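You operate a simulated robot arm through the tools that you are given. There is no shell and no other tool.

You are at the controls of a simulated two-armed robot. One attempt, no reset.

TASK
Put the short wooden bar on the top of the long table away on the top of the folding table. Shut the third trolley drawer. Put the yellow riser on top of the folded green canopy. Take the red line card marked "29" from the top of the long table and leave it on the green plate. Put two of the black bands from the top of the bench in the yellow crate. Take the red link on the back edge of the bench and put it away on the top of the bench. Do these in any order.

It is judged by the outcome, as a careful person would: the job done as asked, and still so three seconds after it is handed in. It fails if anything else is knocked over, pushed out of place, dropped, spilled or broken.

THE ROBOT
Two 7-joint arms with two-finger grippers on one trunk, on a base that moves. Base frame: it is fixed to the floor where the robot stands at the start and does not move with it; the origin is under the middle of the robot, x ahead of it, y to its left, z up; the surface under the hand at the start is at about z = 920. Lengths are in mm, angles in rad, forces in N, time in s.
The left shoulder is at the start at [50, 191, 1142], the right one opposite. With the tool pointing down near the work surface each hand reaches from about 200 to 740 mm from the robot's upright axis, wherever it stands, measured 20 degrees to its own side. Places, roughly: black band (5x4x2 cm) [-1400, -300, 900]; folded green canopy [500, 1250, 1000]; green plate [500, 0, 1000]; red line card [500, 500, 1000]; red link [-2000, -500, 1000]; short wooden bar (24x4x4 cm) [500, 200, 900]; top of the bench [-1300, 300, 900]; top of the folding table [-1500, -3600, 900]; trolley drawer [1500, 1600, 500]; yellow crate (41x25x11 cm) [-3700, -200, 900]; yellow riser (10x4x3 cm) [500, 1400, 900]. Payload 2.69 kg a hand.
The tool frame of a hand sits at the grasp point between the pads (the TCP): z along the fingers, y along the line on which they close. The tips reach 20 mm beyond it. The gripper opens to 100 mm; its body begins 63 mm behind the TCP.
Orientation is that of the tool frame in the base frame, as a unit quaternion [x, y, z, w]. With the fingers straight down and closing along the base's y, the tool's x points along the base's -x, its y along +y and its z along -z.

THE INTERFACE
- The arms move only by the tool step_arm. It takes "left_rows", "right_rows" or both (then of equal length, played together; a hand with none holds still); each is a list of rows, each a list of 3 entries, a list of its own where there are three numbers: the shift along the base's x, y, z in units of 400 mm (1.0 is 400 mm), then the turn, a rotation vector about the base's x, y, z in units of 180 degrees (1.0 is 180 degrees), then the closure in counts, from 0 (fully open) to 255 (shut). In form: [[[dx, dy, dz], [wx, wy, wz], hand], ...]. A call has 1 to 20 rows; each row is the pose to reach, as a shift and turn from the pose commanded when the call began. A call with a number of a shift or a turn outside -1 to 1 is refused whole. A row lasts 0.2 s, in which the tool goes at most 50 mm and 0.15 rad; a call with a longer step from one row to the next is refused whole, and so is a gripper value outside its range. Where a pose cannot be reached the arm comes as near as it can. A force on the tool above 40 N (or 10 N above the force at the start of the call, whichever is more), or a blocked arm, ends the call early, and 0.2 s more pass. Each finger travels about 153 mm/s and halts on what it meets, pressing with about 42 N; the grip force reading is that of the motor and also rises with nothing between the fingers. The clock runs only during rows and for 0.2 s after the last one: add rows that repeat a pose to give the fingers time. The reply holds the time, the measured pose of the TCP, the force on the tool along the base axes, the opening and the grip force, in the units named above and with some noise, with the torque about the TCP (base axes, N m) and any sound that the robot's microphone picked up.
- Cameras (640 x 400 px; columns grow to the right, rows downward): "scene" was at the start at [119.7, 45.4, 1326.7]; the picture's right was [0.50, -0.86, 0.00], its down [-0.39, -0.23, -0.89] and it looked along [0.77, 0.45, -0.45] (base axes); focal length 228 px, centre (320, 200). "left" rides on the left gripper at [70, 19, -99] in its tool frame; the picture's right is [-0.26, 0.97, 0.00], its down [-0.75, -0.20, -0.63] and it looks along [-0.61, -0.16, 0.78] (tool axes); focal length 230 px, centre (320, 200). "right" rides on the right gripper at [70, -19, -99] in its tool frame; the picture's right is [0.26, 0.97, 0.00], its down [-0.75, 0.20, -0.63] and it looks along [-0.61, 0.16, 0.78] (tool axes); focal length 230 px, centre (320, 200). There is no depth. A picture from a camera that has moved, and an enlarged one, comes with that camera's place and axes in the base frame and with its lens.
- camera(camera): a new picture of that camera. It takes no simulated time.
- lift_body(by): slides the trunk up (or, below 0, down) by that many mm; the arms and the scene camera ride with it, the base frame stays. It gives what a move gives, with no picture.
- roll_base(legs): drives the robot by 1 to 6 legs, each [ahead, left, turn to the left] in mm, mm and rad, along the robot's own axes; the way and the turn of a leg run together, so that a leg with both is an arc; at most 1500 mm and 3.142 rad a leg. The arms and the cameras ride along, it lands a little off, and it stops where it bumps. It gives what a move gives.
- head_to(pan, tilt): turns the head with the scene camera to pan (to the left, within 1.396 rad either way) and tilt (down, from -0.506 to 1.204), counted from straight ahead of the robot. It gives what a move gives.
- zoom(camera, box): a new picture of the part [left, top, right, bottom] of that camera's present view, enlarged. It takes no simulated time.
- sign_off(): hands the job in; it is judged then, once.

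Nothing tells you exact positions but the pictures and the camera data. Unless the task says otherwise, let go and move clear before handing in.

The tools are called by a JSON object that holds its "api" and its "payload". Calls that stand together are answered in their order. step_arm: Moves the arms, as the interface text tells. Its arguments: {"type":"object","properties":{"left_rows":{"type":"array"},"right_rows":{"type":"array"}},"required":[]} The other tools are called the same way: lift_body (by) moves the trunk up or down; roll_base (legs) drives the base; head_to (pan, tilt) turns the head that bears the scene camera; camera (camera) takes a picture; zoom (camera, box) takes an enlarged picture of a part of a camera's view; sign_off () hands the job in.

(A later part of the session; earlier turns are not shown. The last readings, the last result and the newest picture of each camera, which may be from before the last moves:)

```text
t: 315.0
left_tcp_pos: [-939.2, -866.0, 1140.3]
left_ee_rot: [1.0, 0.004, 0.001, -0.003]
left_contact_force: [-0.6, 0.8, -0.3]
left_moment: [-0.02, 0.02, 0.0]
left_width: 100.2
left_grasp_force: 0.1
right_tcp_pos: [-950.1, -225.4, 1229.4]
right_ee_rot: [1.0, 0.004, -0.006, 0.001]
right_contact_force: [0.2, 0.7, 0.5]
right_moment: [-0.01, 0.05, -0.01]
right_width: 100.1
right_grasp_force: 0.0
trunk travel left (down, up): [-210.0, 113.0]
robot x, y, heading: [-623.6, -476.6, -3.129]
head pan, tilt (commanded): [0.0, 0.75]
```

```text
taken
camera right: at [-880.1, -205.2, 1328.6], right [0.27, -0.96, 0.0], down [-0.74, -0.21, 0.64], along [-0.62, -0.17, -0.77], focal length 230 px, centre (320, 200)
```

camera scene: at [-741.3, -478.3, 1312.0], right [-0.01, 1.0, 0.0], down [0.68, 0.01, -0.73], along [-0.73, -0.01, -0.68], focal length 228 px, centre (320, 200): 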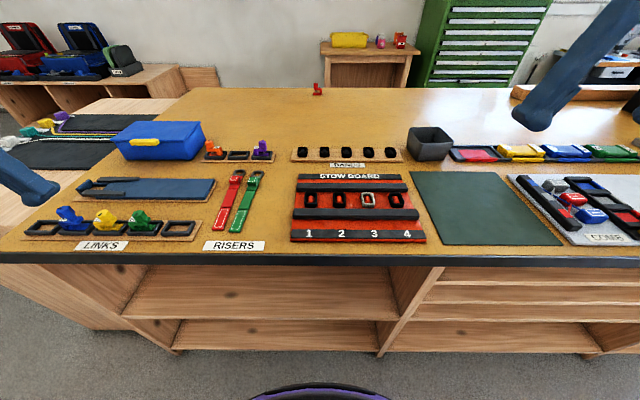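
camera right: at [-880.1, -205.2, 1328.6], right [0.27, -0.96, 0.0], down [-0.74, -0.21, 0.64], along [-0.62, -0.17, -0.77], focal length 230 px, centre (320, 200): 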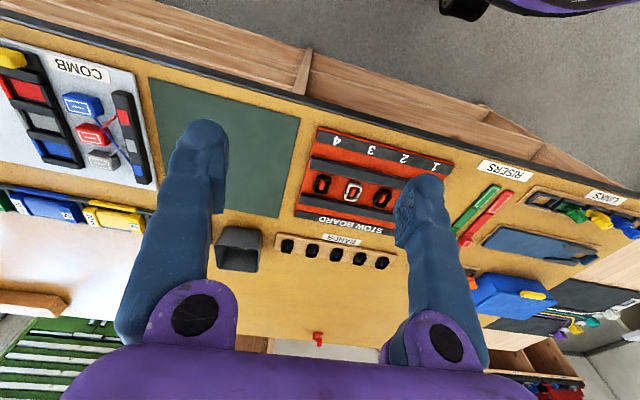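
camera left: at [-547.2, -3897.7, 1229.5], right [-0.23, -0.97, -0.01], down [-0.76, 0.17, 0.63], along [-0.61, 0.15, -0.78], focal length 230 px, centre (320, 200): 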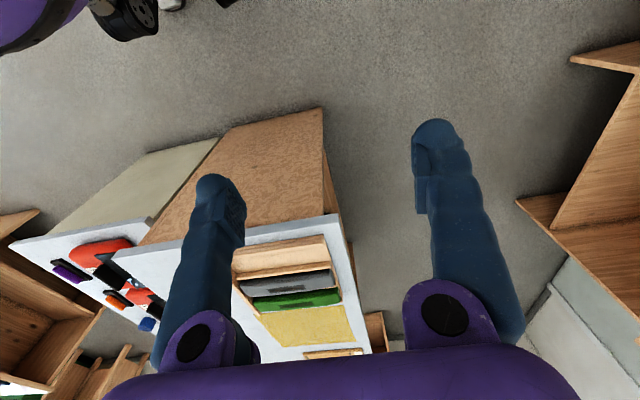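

{"api": "step_arm", "payload": {"right_rows": [[[-0.08, -0.005, -0.03], [0, 0.03, 0], 0], [[-0.16, -0.015, -0.06], [0, 0.06, 0], 0], [[-0.24, -0.025, -0.1], [0, 0.09, 0], 0], [[-0.33, -0.035, -0.14], [0, 0.12, 0], 0], [[-0.42, -0.045, -0.18], [0, 0.15, 0], 0], [[-0.51, -0.055, -0.22], [0, 0.18, 0], 0], [[-0.6, -0.06, -0.26], [0, 0.21, 0], 0], [[-0.68, -0.065, -0.3], [0, 0.23, 0], 0], [[-0.75, -0.0675, -0.32], [0, 0.25, 0], 0], [[-0.75, -0.0675, -0.32], [0, 0.25, 0], 0]]}}

{"api": "camera", "payload": {"camera": "right"}}

{"api": "camera", "payload": {"camera": "scene"}}

```text
t: 317.2
left_tcp_pos: [-938.9, -865.2, 1140.0]
left_ee_rot: [1.0, 0.005, 0.0, -0.002]
left_contact_force: [-0.2, 0.2, 0.6]
left_moment: [0.02, -0.04, 0.01]
left_width: 99.9
left_grasp_force: 0.0
right_tcp_pos: [-1249.8, -252.2, 1100.7]
right_ee_rot: [0.922, 0.005, -0.388, -0.001]
right_contact_force: [0.1, -1.5, 0.0]
right_moment: [0.0, -0.05, 0.03]
right_width: 100.1
right_grasp_force: 0.0
trunk travel left (down, up): [-210.0, 113.0]
robot x, y, heading: [-620.2, -472.3, -3.135]
head pan, tilt (commanded): [0.0, 0.75]
```

```text
taken
camera right: at [-1131.3, -233.8, 1121.4], right [0.19, -0.96, -0.19], down [-0.07, -0.21, 0.98], along [-0.98, -0.17, -0.11], focal length 230 px, centre (320, 200)
```

right: 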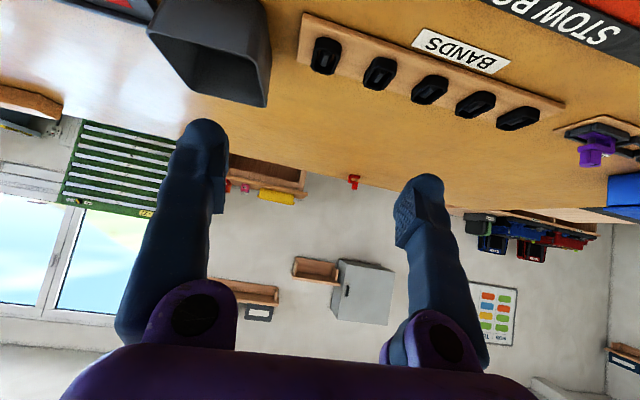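

```text
taken
camera scene: at [-741.1, -478.3, 1312.0], right [-0.01, 1.0, 0.0], down [0.68, 0.01, -0.73], along [-0.73, -0.01, -0.68], focal length 228 px, centre (320, 200)
```

scene: 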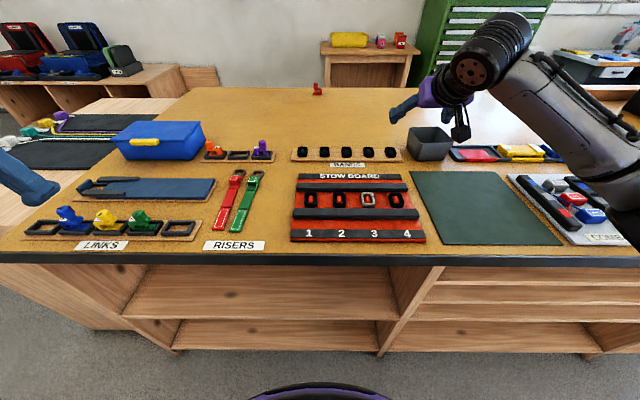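

With a 45° tilt the arm reaches far enough. The left-end band (y≈-541) has free space beside it, so I'll take that one first with the right hand, using a milder tilt so the hand camera stays clear of the stow board.

{"api": "roll_base", "payload": {"legs": [[25, 255, 0]]}}

{"api": "step_arm", "payload": {"right_rows": [[[0, 0, 0], [0, -0.042, 0], 0], [[0, 0, 0], [0, -0.083, 0], 0], [[-0.05, 0, -0.02], [0, -0.083, 0], 0], [[-0.1, 0, -0.04], [0, -0.083, 0], 0], [[-0.15, 0, -0.08], [0, -0.083, 0], 0], [[-0.2, 0, -0.12], [0, -0.083, 0], 0], [[-0.23, 0, -0.17], [0, -0.083, 0], 0], [[-0.23, 0, -0.17], [0, -0.083, 0], 0]]}}

{"api": "camera", "payload": {"camera": "right"}}

{"api": "camera", "payload": {"camera": "scene"}}

```text
t: 320.1
left_tcp_pos: [-962.9, -1122.5, 1141.4]
left_ee_rot: [1.0, 0.004, 0.001, -0.003]
left_contact_force: [0.1, 0.6, 0.0]
left_moment: [0.06, 0.02, 0.01]
left_width: 100.1
left_grasp_force: 0.0
right_tcp_pos: [-1272.7, -510.6, 1101.4]
right_ee_rot: [0.922, 0.004, -0.387, -0.002]
right_contact_force: [0.9, -0.7, -0.1]
right_moment: [0.0, -0.01, 0.0]
right_width: 99.9
right_grasp_force: 0.1
trunk travel left (down, up): [-210.0, 113.0]
robot x, y, heading: [-642.6, -735.6, -3.134]
head pan, tilt (commanded): [0.0, 0.75]
```

```text
t: 321.9
left_tcp_pos: [-963.1, -1122.5, 1140.9]
left_ee_rot: [1.0, 0.005, 0.0, -0.003]
left_contact_force: [-0.1, 0.2, 0.5]
left_moment: [0.0, 0.05, 0.02]
left_width: 100.2
left_grasp_force: 0.1
right_tcp_pos: [-1364.4, -511.8, 1033.4]
right_ee_rot: [0.964, 0.004, -0.265, -0.001]
right_contact_force: [0.2, 0.7, -0.3]
right_moment: [-0.03, 0.02, -0.01]
right_width: 99.9
right_grasp_force: 0.1
trunk travel left (down, up): [-210.0, 113.0]
robot x, y, heading: [-645.4, -734.2, -3.135]
head pan, tilt (commanded): [0.0, 0.75]
```

```text
taken
camera right: at [-1255.0, -492.6, 1083.9], right [0.23, -0.96, -0.13], down [-0.32, -0.21, 0.92], along [-0.92, -0.17, -0.36], focal length 230 px, centre (320, 200)
```

right: 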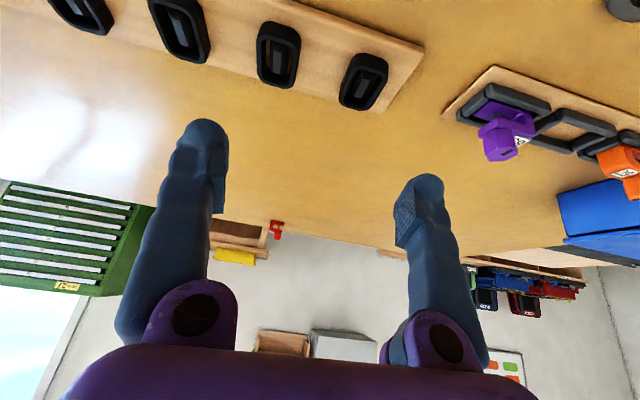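

```text
taken
camera scene: at [-764.9, -736.5, 1312.0], right [-0.01, 1.0, 0.0], down [0.68, 0.0, -0.73], along [-0.73, 0.0, -0.68], focal length 228 px, centre (320, 200)
```

scene: 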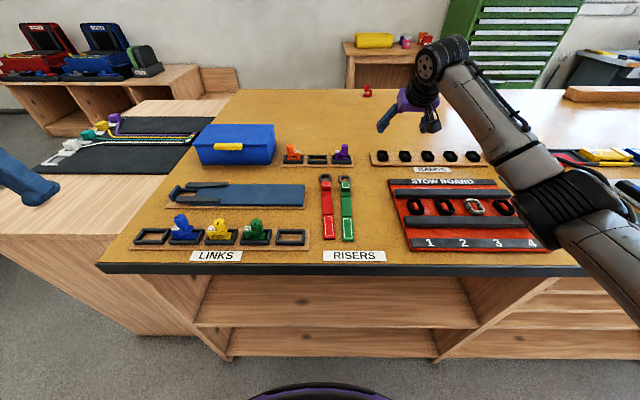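

The milder 31° tilt reaches too. The left-end band is at about (-1386, -538). I'll hover just above it with the fingers partly closed to fit beside its neighbour.

{"api": "step_arm", "payload": {"right_rows": [[[0.015, -0.036, -0.05], [0, 0, 0], 60], [[0.03, -0.0725, -0.1], [0, 0, 0], 117], [[0.03, -0.0725, -0.14], [0, 0, 0], 117], [[0.03, -0.0725, -0.14], [0, 0, 0], 117]]}}

{"api": "camera", "payload": {"camera": "right"}}

{"api": "zoom", "payload": {"camera": "scene", "box": [340, 70, 500, 180]}}

```text
t: 322.9
left_tcp_pos: [-962.2, -1123.4, 1140.1]
left_ee_rot: [1.0, 0.003, 0.001, -0.003]
left_contact_force: [0.3, 0.4, -0.5]
left_moment: [0.0, 0.0, 0.0]
left_width: 100.1
left_grasp_force: 0.0
right_tcp_pos: [-1353.8, -539.6, 976.4]
right_ee_rot: [0.964, 0.004, -0.265, 0.0]
right_contact_force: [0.4, -0.2, 0.0]
right_moment: [-0.01, 0.01, 0.03]
right_width: 53.9
right_grasp_force: 0.1
trunk travel left (down, up): [-210.0, 113.0]
robot x, y, heading: [-643.6, -734.4, -3.136]
head pan, tilt (commanded): [0.0, 0.75]
```

```text
taken
camera right: at [-1244.3, -520.1, 1027.5], right [0.23, -0.96, -0.14], down [-0.32, -0.21, 0.92], along [-0.92, -0.17, -0.36], focal length 230 px, centre (320, 200)
```

right: 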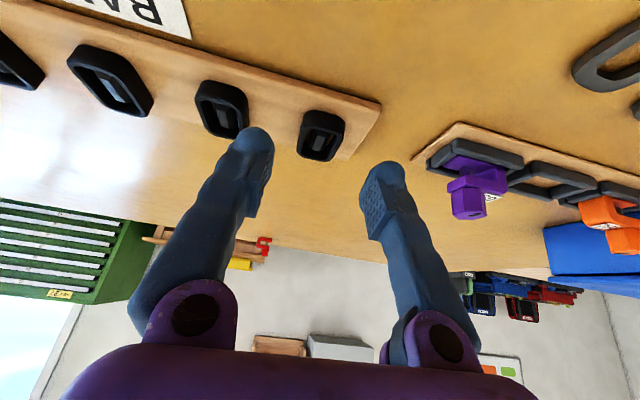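

```text
3.64 times, centred on (420, 125) of scene
camera zoom: at [-765.0, -736.5, 1312.0], right [-0.01, 1.0, 0.0], down [0.68, 0.0, -0.73], along [-0.73, -0.01, -0.68], focal length 827 px, centre (-44, 473)
```

zoom: 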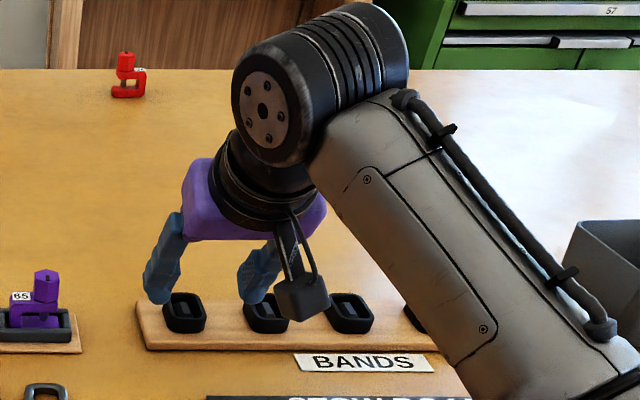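

Aligned within ~2 mm sideways. Advancing along the tool axis in two steps.

{"api": "step_arm", "payload": {"right_rows": [[[-0.022, 0, -0.038], [0, 0, 0], 117], [[-0.0447, 0, -0.0753], [0, 0, 0], 117], [[-0.0447, 0, -0.0753], [0, 0, 0], 117]]}}

{"api": "camera", "payload": {"camera": "right"}}

{"api": "zoom", "payload": {"camera": "scene", "box": [360, 110, 440, 165]}}

```text
t: 323.7
left_tcp_pos: [-963.5, -1122.1, 1139.9]
left_ee_rot: [1.0, 0.004, 0.001, -0.002]
left_contact_force: [-0.3, 1.0, -0.2]
left_moment: [0.03, 0.01, 0.0]
left_width: 100.0
left_grasp_force: 0.0
right_tcp_pos: [-1372.5, -540.2, 947.7]
right_ee_rot: [0.964, 0.004, -0.265, -0.001]
right_contact_force: [-1.3, -0.6, -0.6]
right_moment: [0.01, 0.02, 0.02]
right_width: 53.9
right_grasp_force: 0.1
trunk travel left (down, up): [-210.0, 113.0]
robot x, y, heading: [-640.5, -731.3, -3.135]
head pan, tilt (commanded): [0.0, 0.75]
```

```text
taken
camera right: at [-1262.4, -520.6, 997.6], right [0.23, -0.96, -0.14], down [-0.32, -0.21, 0.92], along [-0.92, -0.17, -0.36], focal length 230 px, centre (320, 200)
```

right: 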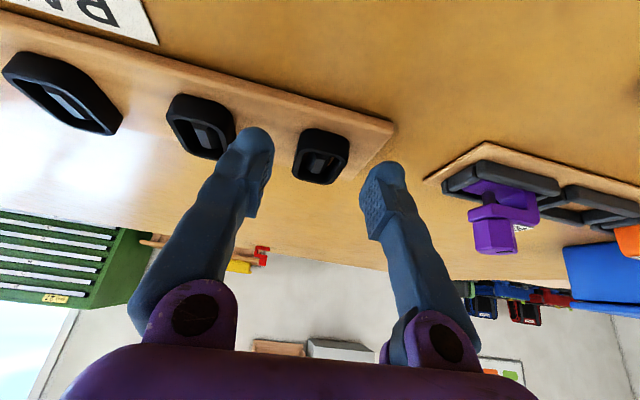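

```text
7.27 times, centred on (400, 138) of scene
camera zoom: at [-765.0, -736.4, 1312.0], right [-0.01, 1.0, 0.0], down [0.68, 0.0, -0.73], along [-0.73, -0.01, -0.68], focal length 1655 px, centre (-262, 654)
```

zoom: 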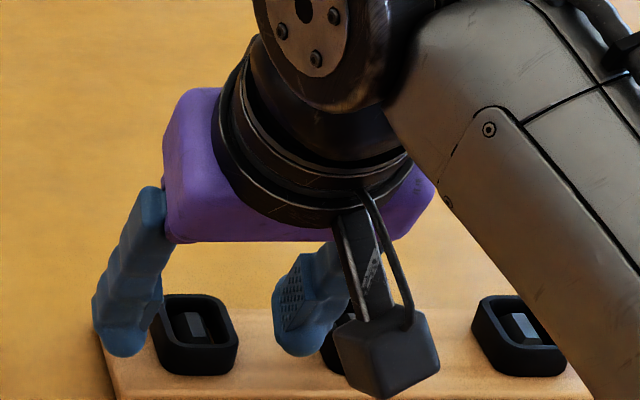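

{"api": "step_arm", "payload": {"right_rows": [[[0, -0.002, 0], [0, 0, 0], 135], [[-0.008, -0.003, -0.013], [0, 0, 0], 135], [[-0.016, -0.003, -0.026], [0, 0, 0], 135], [[-0.023, -0.003, -0.0387], [0, 0, 0], 135], [[-0.023, -0.003, -0.0387], [0, 0, 0], 135]]}}

{"api": "camera", "payload": {"camera": "right"}}

{"api": "zoom", "payload": {"camera": "scene", "box": [360, 110, 440, 165]}}

```text
t: 324.9
left_tcp_pos: [-963.9, -1122.1, 1141.7]
left_ee_rot: [1.0, 0.005, 0.001, -0.003]
left_contact_force: [0.0, -1.0, 0.1]
left_moment: [0.01, -0.01, 0.02]
left_width: 100.1
left_grasp_force: 0.1
right_tcp_pos: [-1381.1, -542.5, 932.2]
right_ee_rot: [0.964, 0.005, -0.265, 0.0]
right_contact_force: [-0.3, 0.7, 2.0]
right_moment: [-0.04, -0.01, 0.01]
right_width: 47.3
right_grasp_force: 0.0
trunk travel left (down, up): [-210.0, 113.0]
robot x, y, heading: [-641.0, -736.0, -3.139]
head pan, tilt (commanded): [0.0, 0.75]
```

```text
taken
camera right: at [-1270.5, -522.1, 982.9], right [0.23, -0.96, -0.13], down [-0.32, -0.21, 0.92], along [-0.92, -0.17, -0.36], focal length 230 px, centre (320, 200)
```

right: 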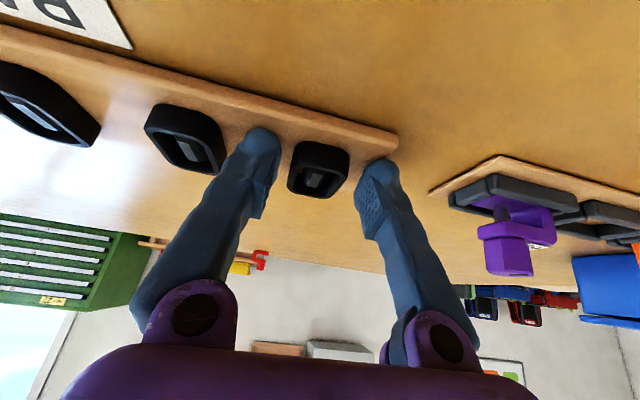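

```text
7.27 times, centred on (400, 138) of scene
camera zoom: at [-764.8, -736.5, 1312.0], right [-0.01, 1.0, 0.0], down [0.68, 0.0, -0.73], along [-0.73, 0.0, -0.68], focal length 1655 px, centre (-262, 654)
```

zoom: 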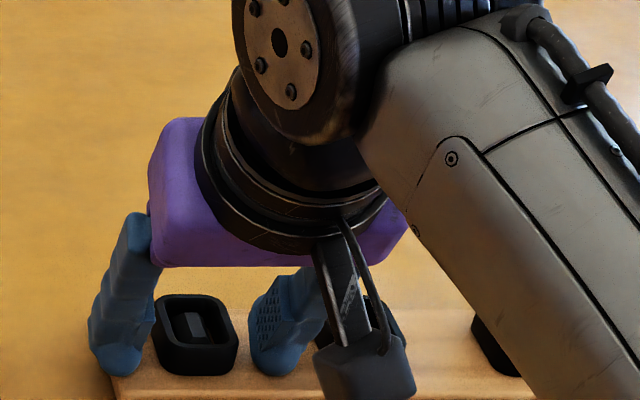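

{"api": "step_arm", "payload": {"right_rows": [[[0, 0, 0], [0, 0, 0], 170], [[0, 0, 0], [0, 0, 0], 255], [[0, 0, 0], [0, 0, 0], 255], [[0, 0, 0], [0, 0, 0], 255]]}}

{"api": "camera", "payload": {"camera": "right"}}

```text
t: 325.9
left_tcp_pos: [-963.6, -1123.0, 1140.6]
left_ee_rot: [1.0, 0.006, 0.001, -0.003]
left_contact_force: [0.4, -0.3, -1.1]
left_moment: [-0.01, -0.03, 0.0]
left_width: 99.8
left_grasp_force: 0.0
right_tcp_pos: [-1380.6, -539.8, 932.3]
right_ee_rot: [0.964, 0.004, -0.264, 0.0]
right_contact_force: [0.0, -1.2, 1.3]
right_moment: [-0.04, -0.02, -0.02]
right_width: 28.3
right_grasp_force: 42.3
trunk travel left (down, up): [-210.0, 113.0]
robot x, y, heading: [-641.7, -733.9, -3.138]
head pan, tilt (commanded): [0.0, 0.75]
```

```text
taken
camera right: at [-1270.5, -522.0, 982.4], right [0.23, -0.96, -0.14], down [-0.32, -0.21, 0.92], along [-0.92, -0.17, -0.36], focal length 230 px, centre (320, 200)
```

right: 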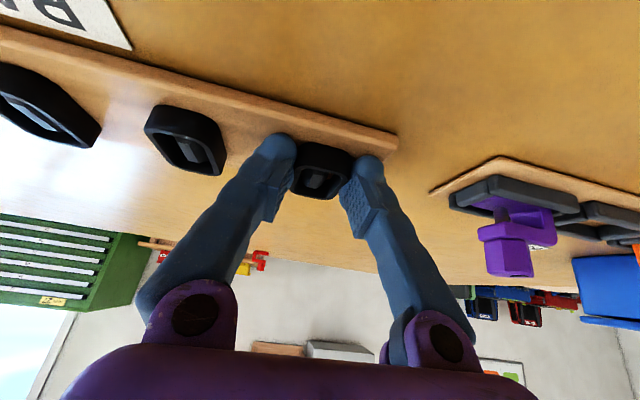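

Gripped. Lifting straight up slowly.

{"api": "step_arm", "payload": {"right_rows": [[[0, 0, 0.02], [0, 0, 0], 255], [[0, 0, 0.05], [0, 0, 0], 255], [[0, 0, 0.1], [0, 0, 0], 255], [[0, 0, 0.18], [0, 0, 0], 255], [[0, 0, 0.28], [0, 0, 0], 255], [[0, 0, 0.36], [0, 0, 0], 255], [[0, 0, 0.36], [0, 0, 0], 255]]}}

{"api": "camera", "payload": {"camera": "right"}}

{"api": "zoom", "payload": {"camera": "scene", "box": [340, 70, 500, 180]}}

```text
t: 327.5
left_tcp_pos: [-963.3, -1122.7, 1140.3]
left_ee_rot: [1.0, 0.005, 0.001, -0.002]
left_contact_force: [0.0, 0.5, -0.2]
left_moment: [0.03, 0.01, 0.01]
left_width: 99.8
left_grasp_force: 0.1
right_tcp_pos: [-1381.1, -540.8, 1076.6]
right_ee_rot: [0.965, 0.005, -0.264, -0.001]
right_contact_force: [-0.5, 0.8, 0.0]
right_moment: [-0.01, 0.03, 0.0]
right_width: 27.8
right_grasp_force: 41.5
trunk travel left (down, up): [-210.0, 113.0]
robot x, y, heading: [-644.1, -735.7, -3.136]
head pan, tilt (commanded): [0.0, 0.75]
```

```text
taken
camera right: at [-1272.3, -521.2, 1126.8], right [0.23, -0.96, -0.14], down [-0.32, -0.21, 0.92], along [-0.92, -0.17, -0.36], focal length 230 px, centre (320, 200)
```

right: 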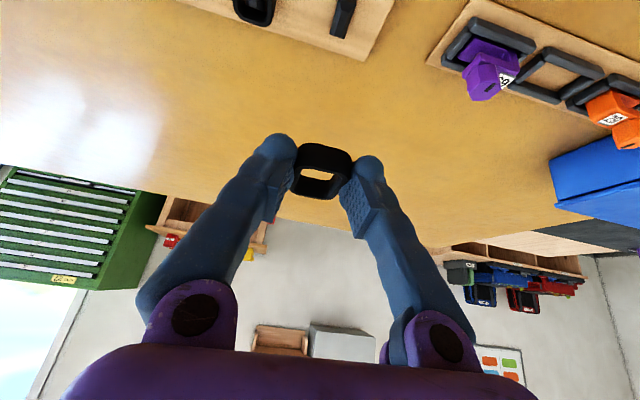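

```text
3.64 times, centred on (420, 125) of scene
camera zoom: at [-765.4, -736.3, 1311.9], right [-0.01, 1.0, 0.0], down [0.68, 0.0, -0.73], along [-0.73, -0.01, -0.68], focal length 827 px, centre (-44, 473)
```

zoom: 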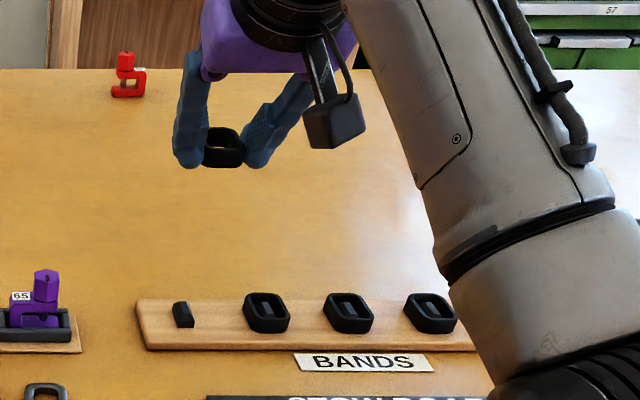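

Band 1 is off its peg and in the right hand. Tucking that arm and shifting right to take the second band (y≈-469) with the left hand.

{"api": "step_arm", "payload": {"right_rows": [[[0.08, 0, 0.03], [0, -0.01, 0], 255], [[0.18, 0, 0.06], [0, -0.03, 0], 255], [[0.28, 0, 0.1], [0, -0.05, 0], 255], [[0.38, 0, 0.14], [0, -0.07, 0], 255], [[0.48, 0, 0.18], [0, -0.09, 0], 255], [[0.58, 0, 0.22], [0, -0.11, 0], 255], [[0.68, 0.02, 0.26], [0, -0.13, 0], 255], [[0.78, 0.05, 0.3], [0, -0.15, 0], 255], [[0.86, 0.08, 0.32], [0, -0.17, 0], 255], [[0.94, 0.1, 0.34], [0, -0.17, 0], 255], [[0.97, 0.1, 0.34], [0, -0.17, 0], 255]]}}

{"api": "roll_base", "payload": {"legs": [[0, -457, 0]]}}

{"api": "camera", "payload": {"camera": "scene"}}

{"api": "camera", "payload": {"camera": "right"}}

```text
t: 329.9
left_tcp_pos: [-962.7, -1123.4, 1139.8]
left_ee_rot: [1.0, 0.005, 0.001, -0.002]
left_contact_force: [-0.1, 0.2, 0.9]
left_moment: [-0.02, 0.04, 0.02]
left_width: 100.1
left_grasp_force: 0.1
right_tcp_pos: [-992.9, -500.6, 1212.9]
right_ee_rot: [1.0, 0.005, 0.0, 0.001]
right_contact_force: [-0.2, 0.3, -0.1]
right_moment: [0.02, 0.01, -0.01]
right_width: 27.9
right_grasp_force: 41.6
trunk travel left (down, up): [-210.0, 113.0]
robot x, y, heading: [-644.5, -733.7, -3.139]
head pan, tilt (commanded): [0.0, 0.75]
```

```text
t: 334.4
left_tcp_pos: [-967.2, -665.0, 1140.4]
left_ee_rot: [1.0, 0.002, 0.001, -0.003]
left_contact_force: [-0.1, 0.1, 0.3]
left_moment: [-0.01, -0.01, -0.01]
left_width: 100.1
left_grasp_force: 0.0
right_tcp_pos: [-994.4, -43.4, 1211.6]
right_ee_rot: [1.0, 0.003, -0.001, 0.0]
right_contact_force: [0.2, -0.4, 0.9]
right_moment: [0.01, -0.01, -0.02]
right_width: 28.2
right_grasp_force: 42.1
trunk travel left (down, up): [-210.0, 113.0]
robot x, y, heading: [-640.5, -282.0, -3.138]
head pan, tilt (commanded): [0.0, 0.75]
```

```text
taken
camera scene: at [-767.4, -279.6, 1311.9], right [0.0, 1.0, 0.0], down [0.68, 0.0, -0.73], along [-0.73, 0.0, -0.68], focal length 228 px, centre (320, 200)
```

scene: 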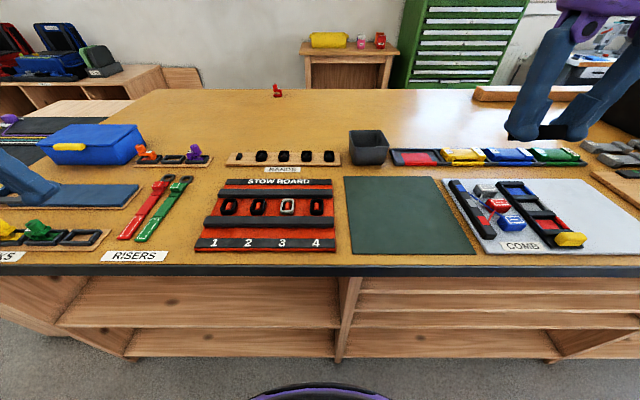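

```text
taken
camera right: at [-925.5, -25.1, 1312.1], right [0.26, -0.96, 0.0], down [-0.75, -0.2, 0.63], along [-0.61, -0.17, -0.78], focal length 230 px, centre (320, 200)
```

right: 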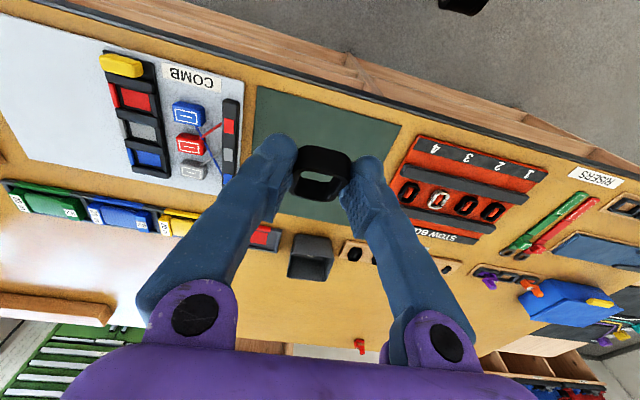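

{"api": "step_arm", "payload": {"left_rows": [[[-0.085, 0.044, -0.01], [0, 0.0155, 0], 0], [[-0.17, 0.088, -0.02], [0, 0.031, 0], 0], [[-0.255, 0.132, -0.03], [0, 0.0465, 0], 0], [[-0.34, 0.176, -0.04], [0, 0.062, 0], 0], [[-0.425, 0.22, -0.06], [0, 0.0775, 0], 0], [[-0.51, 0.264, -0.08], [0, 0.093, 0], 0], [[-0.595, 0.308, -0.1], [0, 0.1085, 0], 0], [[-0.68, 0.352, -0.13], [0, 0.124, 0], 0], [[-0.765, 0.396, -0.17], [0, 0.14, 0], 0], [[-0.85, 0.44, -0.22], [0, 0.155, 0], 0], [[-0.9325, 0.4825, -0.275], [0, 0.1706, 0], 0], [[-0.9325, 0.4825, -0.275], [0, 0.1706, 0], 0]]}}

{"api": "camera", "payload": {"camera": "left"}}

{"api": "camera", "payload": {"camera": "scene"}}

```text
t: 337.0
left_tcp_pos: [-1307.1, -500.7, 1035.8]
left_ee_rot: [0.964, 0.001, -0.265, -0.003]
left_contact_force: [0.5, 0.0, 0.3]
left_moment: [0.0, 0.0, 0.0]
left_width: 100.1
left_grasp_force: 0.0
left hand out of reach, approached as far as the arm can: row 10, 11, 12
right_tcp_pos: [-994.6, -44.0, 1212.3]
right_ee_rot: [1.0, 0.003, -0.001, 0.0]
right_contact_force: [-0.6, 0.2, -1.1]
right_moment: [-0.03, -0.02, 0.02]
right_width: 27.9
right_grasp_force: 42.3
trunk travel left (down, up): [-210.0, 113.0]
robot x, y, heading: [-643.3, -277.4, -3.136]
head pan, tilt (commanded): [0.0, 0.75]
```

```text
taken
camera left: at [-1197.9, -520.2, 1085.7], right [-0.22, -0.97, 0.12], down [-0.32, 0.19, 0.93], along [-0.92, 0.16, -0.36], focal length 230 px, centre (320, 200)
```

left: 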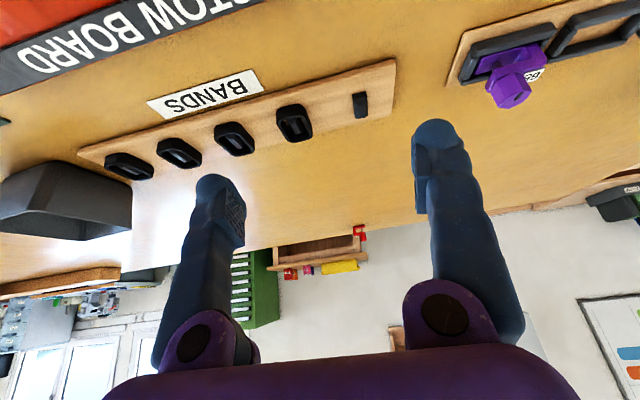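

```text
taken
camera scene: at [-767.5, -279.7, 1311.9], right [0.0, 1.0, 0.0], down [0.68, 0.0, -0.73], along [-0.73, 0.0, -0.68], focal length 228 px, centre (320, 200)
```

scene: 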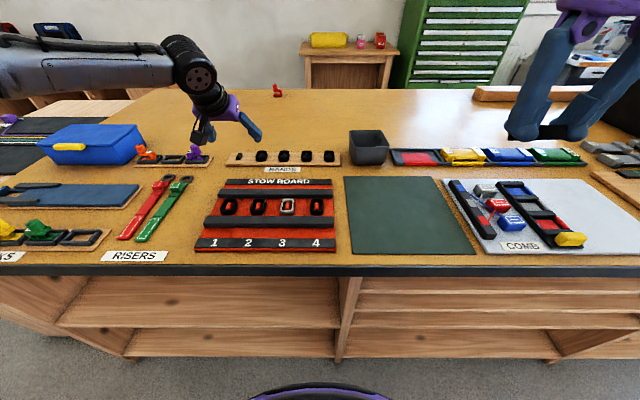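

The left arm is in a poorer elbow configuration and falls short. I'll swing it to the centre in front of the chest (as the right arm started) to reconfigure, then extend again.

{"api": "step_arm", "payload": {"left_rows": [[[0.03, 0.03, 0.08], [0, -0.02, 0], 0], [[0.08, 0.07, 0.16], [0, -0.05, 0], 0], [[0.14, 0.12, 0.24], [0, -0.08, 0], 0], [[0.2, 0.18, 0.32], [0, -0.11, 0], 0], [[0.26, 0.24, 0.38], [0, -0.14, 0], 0], [[0.32, 0.3, 0.42], [0, -0.17, 0], 0], [[0.38, 0.38, 0.45], [0, -0.17, 0], 0], [[0.43, 0.46, 0.45], [0, -0.17, 0], 0], [[0.48, 0.54, 0.45], [0, -0.17, 0], 0], [[0.5, 0.58, 0.45], [0, -0.17, 0], 0], [[0.5, 0.58, 0.45], [0, -0.17, 0], 0]]}}

{"api": "camera", "payload": {"camera": "scene"}}

```text
t: 339.4
left_tcp_pos: [-1053.7, -434.1, 1223.5]
left_ee_rot: [1.0, 0.003, 0.0, -0.003]
left_contact_force: [0.1, -0.8, -0.3]
left_moment: [-0.03, 0.06, 0.03]
left_width: 100.1
left_grasp_force: 0.1
left hand out of reach, approached as far as the arm can: row 1, 2, 3, 4, 5, 6, 7, 8, 9, 10, 11
right_tcp_pos: [-993.9, -44.7, 1212.0]
right_ee_rot: [1.0, 0.003, -0.001, 0.0]
right_contact_force: [1.0, -0.3, 0.6]
right_moment: [-0.03, 0.02, 0.0]
right_width: 27.9
right_grasp_force: 41.9
trunk travel left (down, up): [-210.0, 113.0]
robot x, y, heading: [-645.5, -277.2, -3.14]
head pan, tilt (commanded): [0.0, 0.75]
```

```text
taken
camera scene: at [-766.7, -279.6, 1312.1], right [0.0, 1.0, 0.0], down [0.68, 0.0, -0.73], along [-0.73, 0.0, -0.68], focal length 228 px, centre (320, 200)
```

scene: 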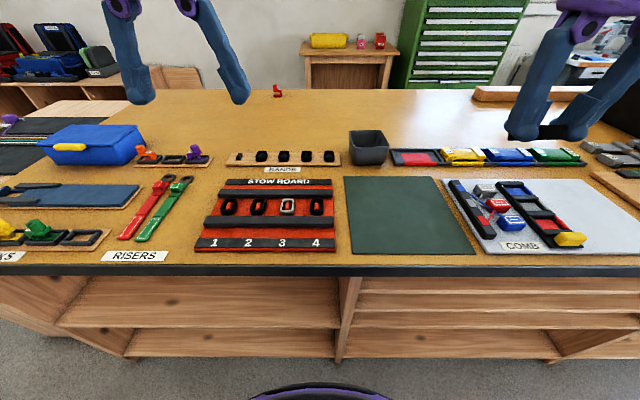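

The left arm can't extend that far, but it works fine close in. So I'll set band 1 down on the empty green mat near the bench front, pick it up with the left hand there, and use the right arm for band 2.

{"api": "step_arm", "payload": {"right_rows": [[[-0.045, -0.015, -0.06], [0, 0.025, 0], 255], [[-0.09, -0.03, -0.13], [0, 0.05, 0], 255], [[-0.135, -0.045, -0.21], [0, 0.075, 0], 255], [[-0.18, -0.06, -0.29], [0, 0.1, 0], 255], [[-0.225, -0.075, -0.37], [0, 0.125, 0], 255], [[-0.27, -0.09, -0.45], [0, 0.15, 0], 255], [[-0.315, -0.1025, -0.53], [0, 0.1706, 0], 255], [[-0.315, -0.1025, -0.53], [0, 0.1706, 0], 255]]}}

{"api": "camera", "payload": {"camera": "right"}}

{"api": "camera", "payload": {"camera": "scene"}}

```text
t: 341.2
left_tcp_pos: [-1054.5, -436.2, 1223.2]
left_ee_rot: [1.0, 0.002, 0.001, -0.003]
left_contact_force: [0.1, 0.3, 0.3]
left_moment: [0.0, -0.02, -0.02]
left_width: 99.9
left_grasp_force: 0.1
right_tcp_pos: [-1120.6, -86.0, 1000.7]
right_ee_rot: [0.964, 0.002, -0.266, 0.0]
right_contact_force: [-0.3, 0.5, 0.5]
right_moment: [-0.01, 0.02, 0.01]
right_width: 28.0
right_grasp_force: 41.6
trunk travel left (down, up): [-210.0, 113.0]
robot x, y, heading: [-642.2, -275.4, -3.14]
head pan, tilt (commanded): [0.0, 0.75]
```

```text
taken
camera right: at [-1010.9, -67.1, 1051.5], right [0.23, -0.96, -0.13], down [-0.32, -0.2, 0.93], along [-0.92, -0.17, -0.36], focal length 230 px, centre (320, 200)
```

right: 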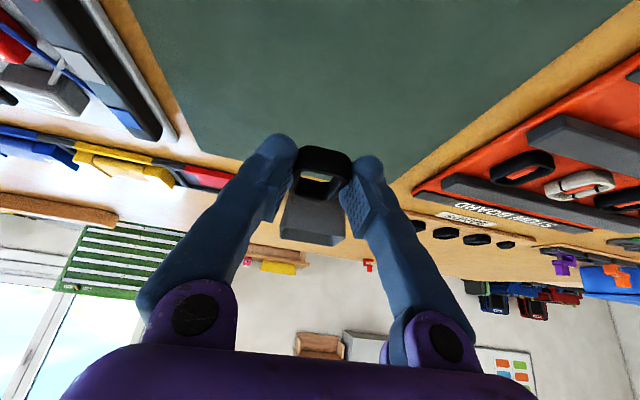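

```text
taken
camera scene: at [-767.2, -279.8, 1312.0], right [0.0, 1.0, 0.0], down [0.68, 0.0, -0.73], along [-0.73, 0.0, -0.68], focal length 228 px, centre (320, 200)
```

scene: 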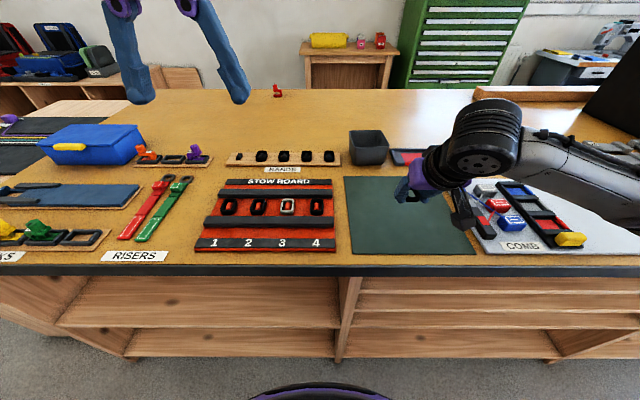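

{"api": "step_arm", "payload": {"right_rows": [[[0, 0, -0.06], [0, 0, 0], 255], [[0, 0, -0.12], [0, 0, 0], 255], [[0, 0, -0.15], [0, 0, 0], 255], [[0, 0, -0.16], [0, 0, 0], 255], [[0, 0, -0.17], [0, 0, 0], 255], [[0, 0, -0.178], [0, 0, 0], 255], [[0, 0, -0.184], [0, 0, 0], 255], [[0, 0, -0.19], [0, 0, 0], 255], [[0, 0, -0.196], [0, 0, 0], 255]]}}

{"api": "camera", "payload": {"camera": "right"}}

{"api": "zoom", "payload": {"camera": "scene", "box": [360, 140, 480, 240]}}

```text
t: 343.2
left_tcp_pos: [-1054.3, -435.9, 1223.7]
left_ee_rot: [1.0, 0.003, 0.0, -0.003]
left_contact_force: [0.0, -0.1, 0.2]
left_moment: [-0.01, -0.02, 0.02]
left_width: 100.0
left_grasp_force: 0.1
right_tcp_pos: [-1120.9, -84.4, 923.4]
right_ee_rot: [0.963, 0.002, -0.268, 0.0]
right_contact_force: [0.9, 1.9, 14.5]
right_moment: [0.01, -0.02, 0.1]
right_width: 28.0
right_grasp_force: 42.5
trunk travel left (down, up): [-210.0, 113.0]
robot x, y, heading: [-645.4, -274.6, -3.138]
head pan, tilt (commanded): [0.0, 0.75]
```

```text
taken
camera right: at [-1010.4, -66.7, 974.2], right [0.22, -0.97, -0.13], down [-0.32, -0.2, 0.93], along [-0.92, -0.17, -0.35], focal length 230 px, centre (320, 200)
```

right: 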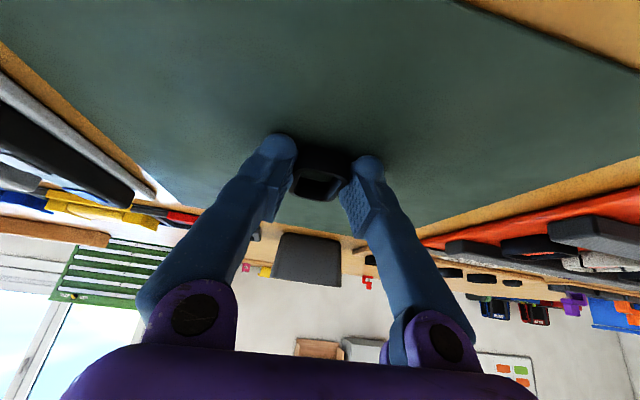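

```text
4.00 times, centred on (420, 190) of scene
camera zoom: at [-766.3, -279.9, 1312.4], right [0.0, 1.0, 0.0], down [0.68, 0.0, -0.73], along [-0.73, 0.0, -0.68], focal length 910 px, centre (-80, 240)
```

zoom: 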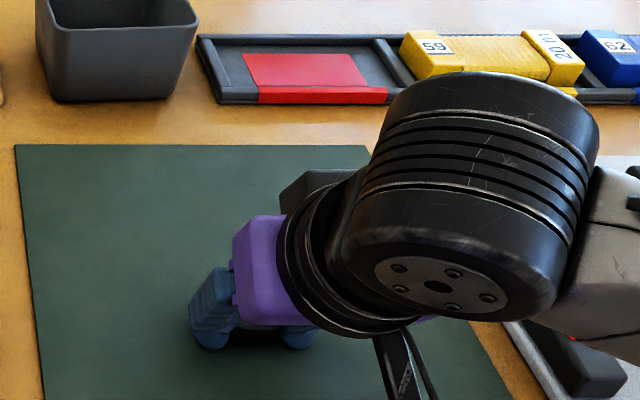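

Band 1 is down on the mat. Releasing and raising the right hand.

{"api": "step_arm", "payload": {"right_rows": [[[0, 0, 0.003], [0, 0, 0], 200], [[0, 0, 0.003], [0, 0, 0], 150], [[0, 0, 0.003], [0, 0, 0], 110], [[0, 0, 0.003], [0, 0, 0], 110], [[0.01, 0, 0.06], [0, 0, 0], 110], [[0.02, 0, 0.14], [0, 0, 0], 110], [[0.04, 0, 0.24], [0, 0, 0], 60], [[0.06, 0, 0.34], [0, 0, 0], 0], [[0.08, 0, 0.44], [0, 0, 0], 0], [[0.08, 0, 0.5], [0, 0, 0], 0]]}}

{"api": "camera", "payload": {"camera": "right"}}

{"api": "zoom", "payload": {"camera": "scene", "box": [340, 130, 500, 260]}}

```text
t: 345.4
left_tcp_pos: [-1054.8, -435.0, 1223.0]
left_ee_rot: [1.0, 0.002, 0.0, -0.003]
left_contact_force: [0.3, 1.2, -0.1]
left_moment: [0.04, -0.01, 0.0]
left_width: 100.0
left_grasp_force: 0.1
right_tcp_pos: [-1088.5, -85.8, 1122.8]
right_ee_rot: [0.964, 0.002, -0.264, -0.001]
right_contact_force: [-0.1, 0.1, -1.0]
right_moment: [0.02, -0.01, 0.01]
right_width: 100.1
right_grasp_force: 0.1
trunk travel left (down, up): [-210.0, 113.0]
robot x, y, heading: [-643.4, -279.9, -3.137]
head pan, tilt (commanded): [0.0, 0.75]
```

```text
taken
camera right: at [-979.2, -66.7, 1172.7], right [0.23, -0.96, -0.13], down [-0.32, -0.2, 0.92], along [-0.92, -0.17, -0.36], focal length 230 px, centre (320, 200)
```

right: 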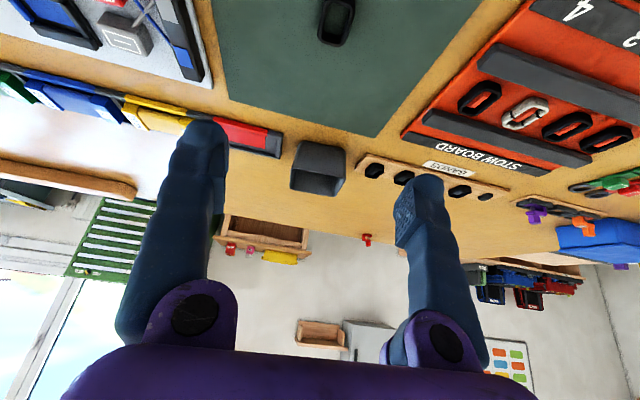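

```text
3.08 times, centred on (420, 195) of scene
camera zoom: at [-767.3, -279.8, 1311.9], right [0.0, 1.0, 0.0], down [0.68, 0.0, -0.73], along [-0.73, 0.0, -0.68], focal length 700 px, centre (12, 215)
```

zoom: 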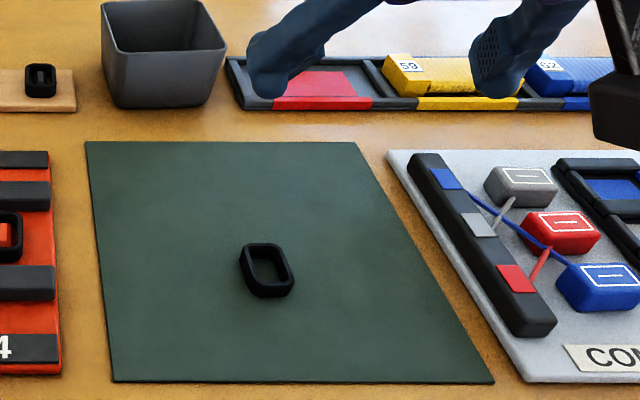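

{"api": "step_arm", "payload": {"right_rows": [[[0.05, 0.02, 0.05], [0, -0.035, 0], 0], [[0.1, 0.04, 0.1], [0, -0.07, 0], 0], [[0.15, 0.07, 0.15], [0, -0.105, 0], 0], [[0.2, 0.1, 0.2], [0, -0.14, 0], 0], [[0.25, 0.12, 0.22], [0, -0.1706, 0], 0]]}}

{"api": "roll_base", "payload": {"legs": [[0, -425, 0]]}}

{"api": "camera", "payload": {"camera": "scene"}}

{"api": "camera", "payload": {"camera": "left"}}

```text
t: 346.6
left_tcp_pos: [-1055.3, -434.8, 1223.3]
left_ee_rot: [1.0, 0.003, -0.001, -0.002]
left_contact_force: [0.2, 0.1, -0.9]
left_moment: [0.0, 0.02, -0.02]
left_width: 100.1
left_grasp_force: 0.0
right_tcp_pos: [-988.3, -38.0, 1211.2]
right_ee_rot: [1.0, 0.003, 0.0, 0.001]
right_contact_force: [-0.9, 1.0, 0.6]
right_moment: [-0.02, -0.02, 0.0]
right_width: 99.7
right_grasp_force: 0.1
trunk travel left (down, up): [-210.0, 113.0]
robot x, y, heading: [-647.5, -281.3, -3.138]
head pan, tilt (commanded): [0.0, 0.75]
```

```text
t: 350.9
left_tcp_pos: [-1056.6, -13.8, 1222.3]
left_ee_rot: [1.0, 0.005, 0.001, -0.002]
left_contact_force: [0.0, -0.7, -0.2]
left_moment: [-0.02, 0.02, -0.02]
left_width: 99.7
left_grasp_force: 0.1
right_tcp_pos: [-992.6, 383.9, 1211.6]
right_ee_rot: [1.0, 0.006, -0.002, -0.001]
right_contact_force: [-0.4, 0.1, 0.7]
right_moment: [-0.01, -0.03, -0.02]
right_width: 100.0
right_grasp_force: 0.1
trunk travel left (down, up): [-210.0, 113.0]
robot x, y, heading: [-647.9, 148.7, -3.131]
head pan, tilt (commanded): [0.0, 0.75]
```

```text
taken
camera scene: at [-770.2, 143.7, 1311.9], right [-0.01, 1.0, 0.0], down [0.68, 0.01, -0.73], along [-0.73, -0.01, -0.68], focal length 228 px, centre (320, 200)
```

scene: 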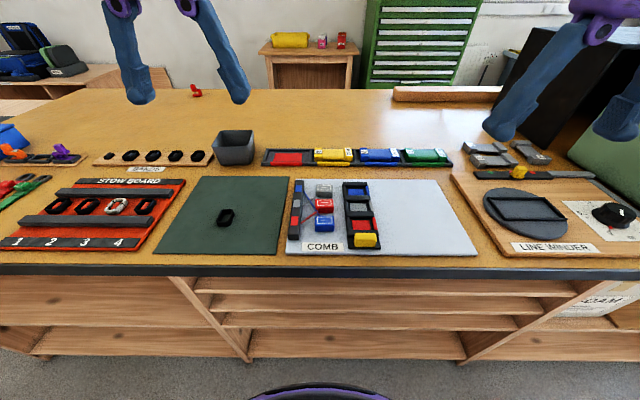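

```text
taken
camera left: at [-988.3, -32.5, 1321.9], right [-0.25, -0.97, -0.01], down [-0.75, 0.19, 0.63], along [-0.61, 0.16, -0.78], focal length 230 px, centre (320, 200)
```

left: 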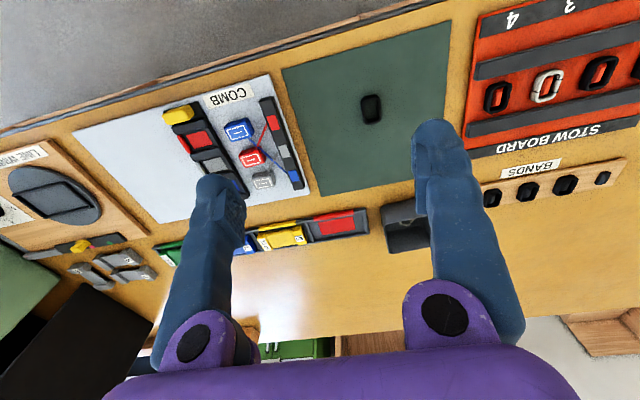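

{"api": "zoom", "payload": {"camera": "left", "box": [330, 75, 410, 145]}}

{"api": "zoom", "payload": {"camera": "scene", "box": [190, 190, 260, 240]}}

```text
5.71 times, centred on (370, 110) of left
camera zoom: at [-988.3, -32.5, 1321.9], right [-0.25, -0.97, -0.01], down [-0.75, 0.19, 0.63], along [-0.61, 0.16, -0.78], focal length 1315 px, centre (34, 714)
```

zoom: 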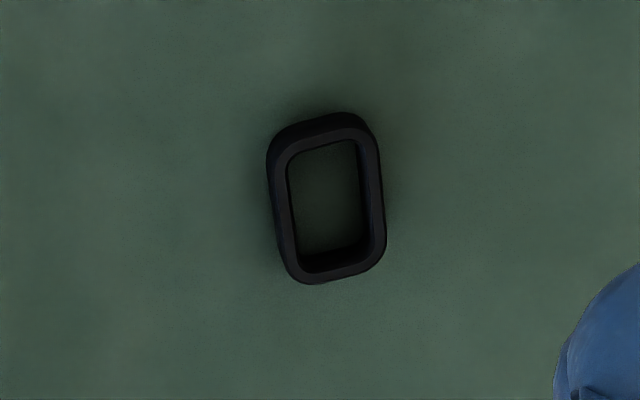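

```text
8.00 times, centred on (225, 215) of scene
camera zoom: at [-770.2, 143.7, 1311.9], right [-0.01, 1.0, 0.0], down [0.68, 0.01, -0.73], along [-0.73, -0.01, -0.68], focal length 1820 px, centre (1080, 80)
```

zoom: 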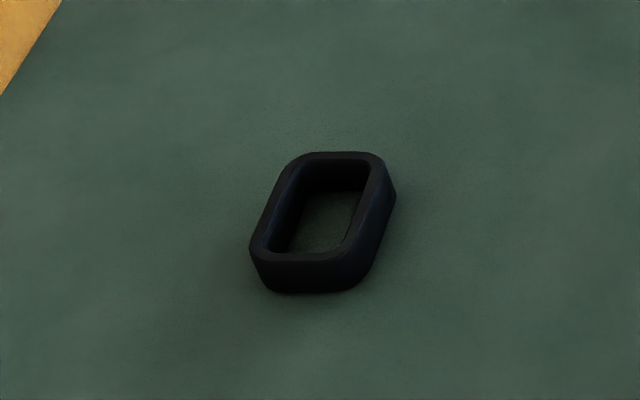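

{"api": "step_arm", "payload": {"left_rows": [[[-0.04, -0.035, -0.08], [0, 0, 0], 0], [[-0.08, -0.07, -0.18], [0, 0, 0], 0], [[-0.12, -0.105, -0.28], [0, 0, 0], 0], [[-0.16, -0.14, -0.38], [0, 0, 0], 0], [[-0.191, -0.1755, -0.48], [0, 0, 0], 0], [[-0.191, -0.1755, -0.58], [0, 0, 0], 0], [[-0.191, -0.1755, -0.58], [0, 0, 0], 0]]}}

{"api": "camera", "payload": {"camera": "left"}}

```text
t: 352.5
left_tcp_pos: [-1132.7, -84.8, 992.0]
left_ee_rot: [1.0, 0.005, 0.001, -0.003]
left_contact_force: [0.7, -0.3, -0.4]
left_moment: [-0.02, 0.0, 0.0]
left_width: 99.8
left_grasp_force: 0.1
right_tcp_pos: [-993.5, 384.5, 1210.5]
right_ee_rot: [1.0, 0.006, -0.001, 0.0]
right_contact_force: [-0.3, 0.5, 0.3]
right_moment: [-0.02, 0.01, -0.01]
right_width: 100.1
right_grasp_force: 0.0
trunk travel left (down, up): [-210.0, 113.0]
robot x, y, heading: [-647.5, 142.1, -3.135]
head pan, tilt (commanded): [0.0, 0.75]
```

```text
taken
camera left: at [-1063.9, -102.0, 1090.7], right [-0.25, -0.97, 0.0], down [-0.75, 0.19, 0.63], along [-0.61, 0.16, -0.78], focal length 230 px, centre (320, 200)
```

left: 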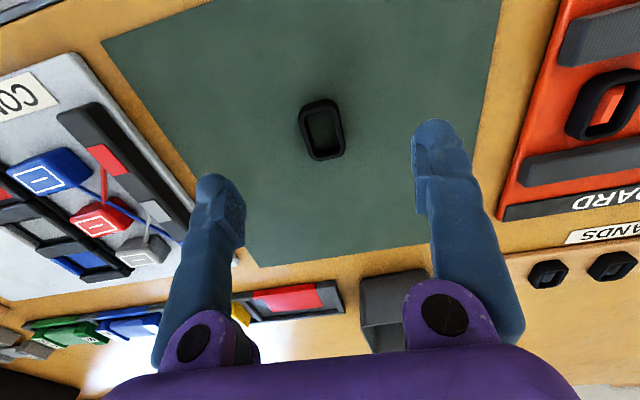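

{"api": "step_arm", "payload": {"left_rows": [[[0, 0, -0.05], [0, 0, 0], 60], [[0, 0, -0.1], [0, 0, 0], 77], [[0, 0, -0.14], [0, 0, 0], 77], [[0, 0, -0.156], [0, 0, 0], 77], [[0, 0, -0.156], [0, 0, 0], 77], [[0, 0, -0.156], [0, 0, 0], 255], [[0, 0, -0.156], [0, 0, 0], 255], [[0, 0, -0.156], [0, 0, 0], 255]]}}

{"api": "camera", "payload": {"camera": "left"}}

```text
t: 354.3
left_tcp_pos: [-1133.1, -83.4, 930.2]
left_ee_rot: [1.0, 0.005, -0.001, -0.003]
left_contact_force: [0.0, 0.0, 0.2]
left_moment: [0.05, -0.03, 0.03]
left_width: 27.9
left_grasp_force: 42.3
right_tcp_pos: [-994.3, 384.1, 1211.4]
right_ee_rot: [1.0, 0.006, -0.001, -0.001]
right_contact_force: [0.3, 0.5, -0.7]
right_moment: [-0.02, -0.03, -0.01]
right_width: 100.2
right_grasp_force: 0.0
trunk travel left (down, up): [-210.0, 113.0]
robot x, y, heading: [-649.1, 146.0, -3.13]
head pan, tilt (commanded): [0.0, 0.75]
```

```text
taken
camera left: at [-1064.2, -102.4, 1027.5], right [-0.25, -0.97, -0.01], down [-0.75, 0.19, 0.63], along [-0.61, 0.16, -0.78], focal length 230 px, centre (320, 200)
```

left: 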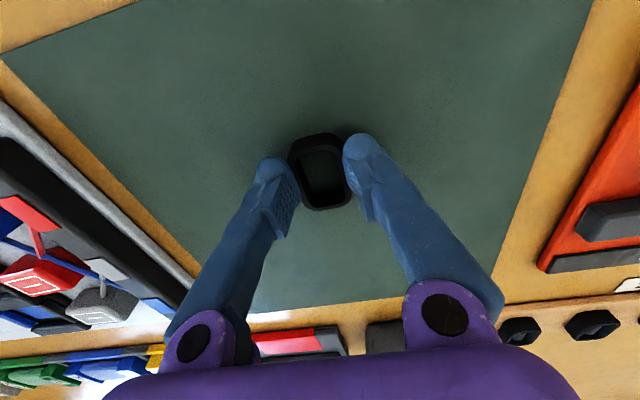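

Left hand has the band. Lifting it, tucking, then driving left to take band 2 with the right hand.

{"api": "step_arm", "payload": {"left_rows": [[[0, 0, 0.05], [0, 0, 0], 255], [[0, 0, 0.15], [0, 0, 0], 255], [[0.04, -0.03, 0.27], [0, 0, 0], 255], [[0.1, -0.08, 0.38], [0, 0, 0], 255], [[0.16, -0.15, 0.47], [0, 0, 0], 255], [[0.22, -0.22, 0.54], [0, 0, 0], 255], [[0.3, -0.28, 0.58], [0, 0, 0], 255], [[0.36, -0.34, 0.6], [0, 0, 0], 255], [[0.36, -0.34, 0.6], [0, 0, 0], 255]]}}

{"api": "camera", "payload": {"camera": "left"}}

{"api": "roll_base", "payload": {"legs": [[0, 808, 0]]}}

{"api": "camera", "payload": {"camera": "scene"}}

```text
refused: row 3 steps farther than a row can; nothing moved
```

```text
taken
camera left: at [-1064.2, -102.4, 1027.5], right [-0.25, -0.97, -0.01], down [-0.75, 0.19, 0.63], along [-0.61, 0.16, -0.78], focal length 230 px, centre (320, 200)
```

left: 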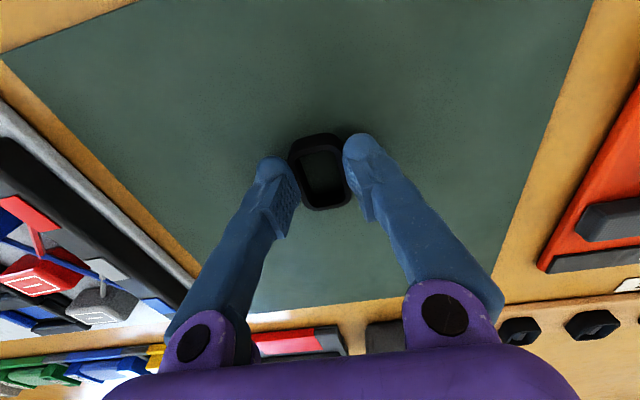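

```text
t: 356.9
left_tcp_pos: [-1132.0, -218.2, 930.0]
left_ee_rot: [1.0, 0.002, -0.002, -0.014]
left_contact_force: [0.1, 0.8, -0.3]
left_moment: [-0.02, 0.01, 0.0]
left_width: 27.4
left_grasp_force: 42.5
right_tcp_pos: [-991.5, 239.5, 1211.8]
right_ee_rot: [1.0, 0.005, -0.001, 0.0]
right_contact_force: [0.0, 0.2, 0.7]
right_moment: [-0.05, 0.02, 0.02]
right_width: 100.2
right_grasp_force: 0.1
trunk travel left (down, up): [-210.0, 113.0]
robot x, y, heading: [-646.3, 1.6, -3.13]
head pan, tilt (commanded): [0.0, 0.75]
stopped in leg 1: the force on the tool passed its limit at 56 N (the readings are from after the stop); the commanded pose is now the measured one
```

```text
taken
camera scene: at [-768.8, -1.1, 1312.0], right [-0.01, 1.0, 0.0], down [0.68, 0.01, -0.73], along [-0.73, -0.01, -0.68], focal length 228 px, centre (320, 200)
```

scene: 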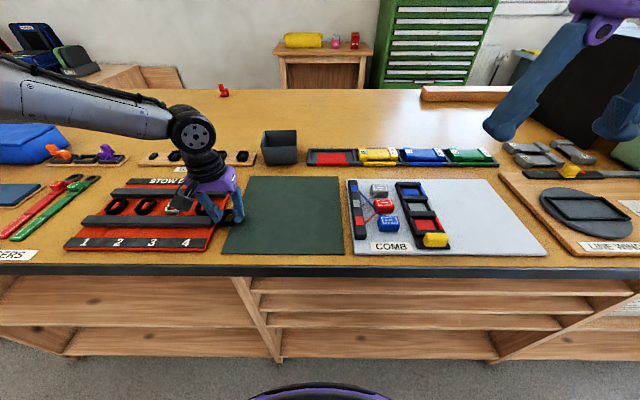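

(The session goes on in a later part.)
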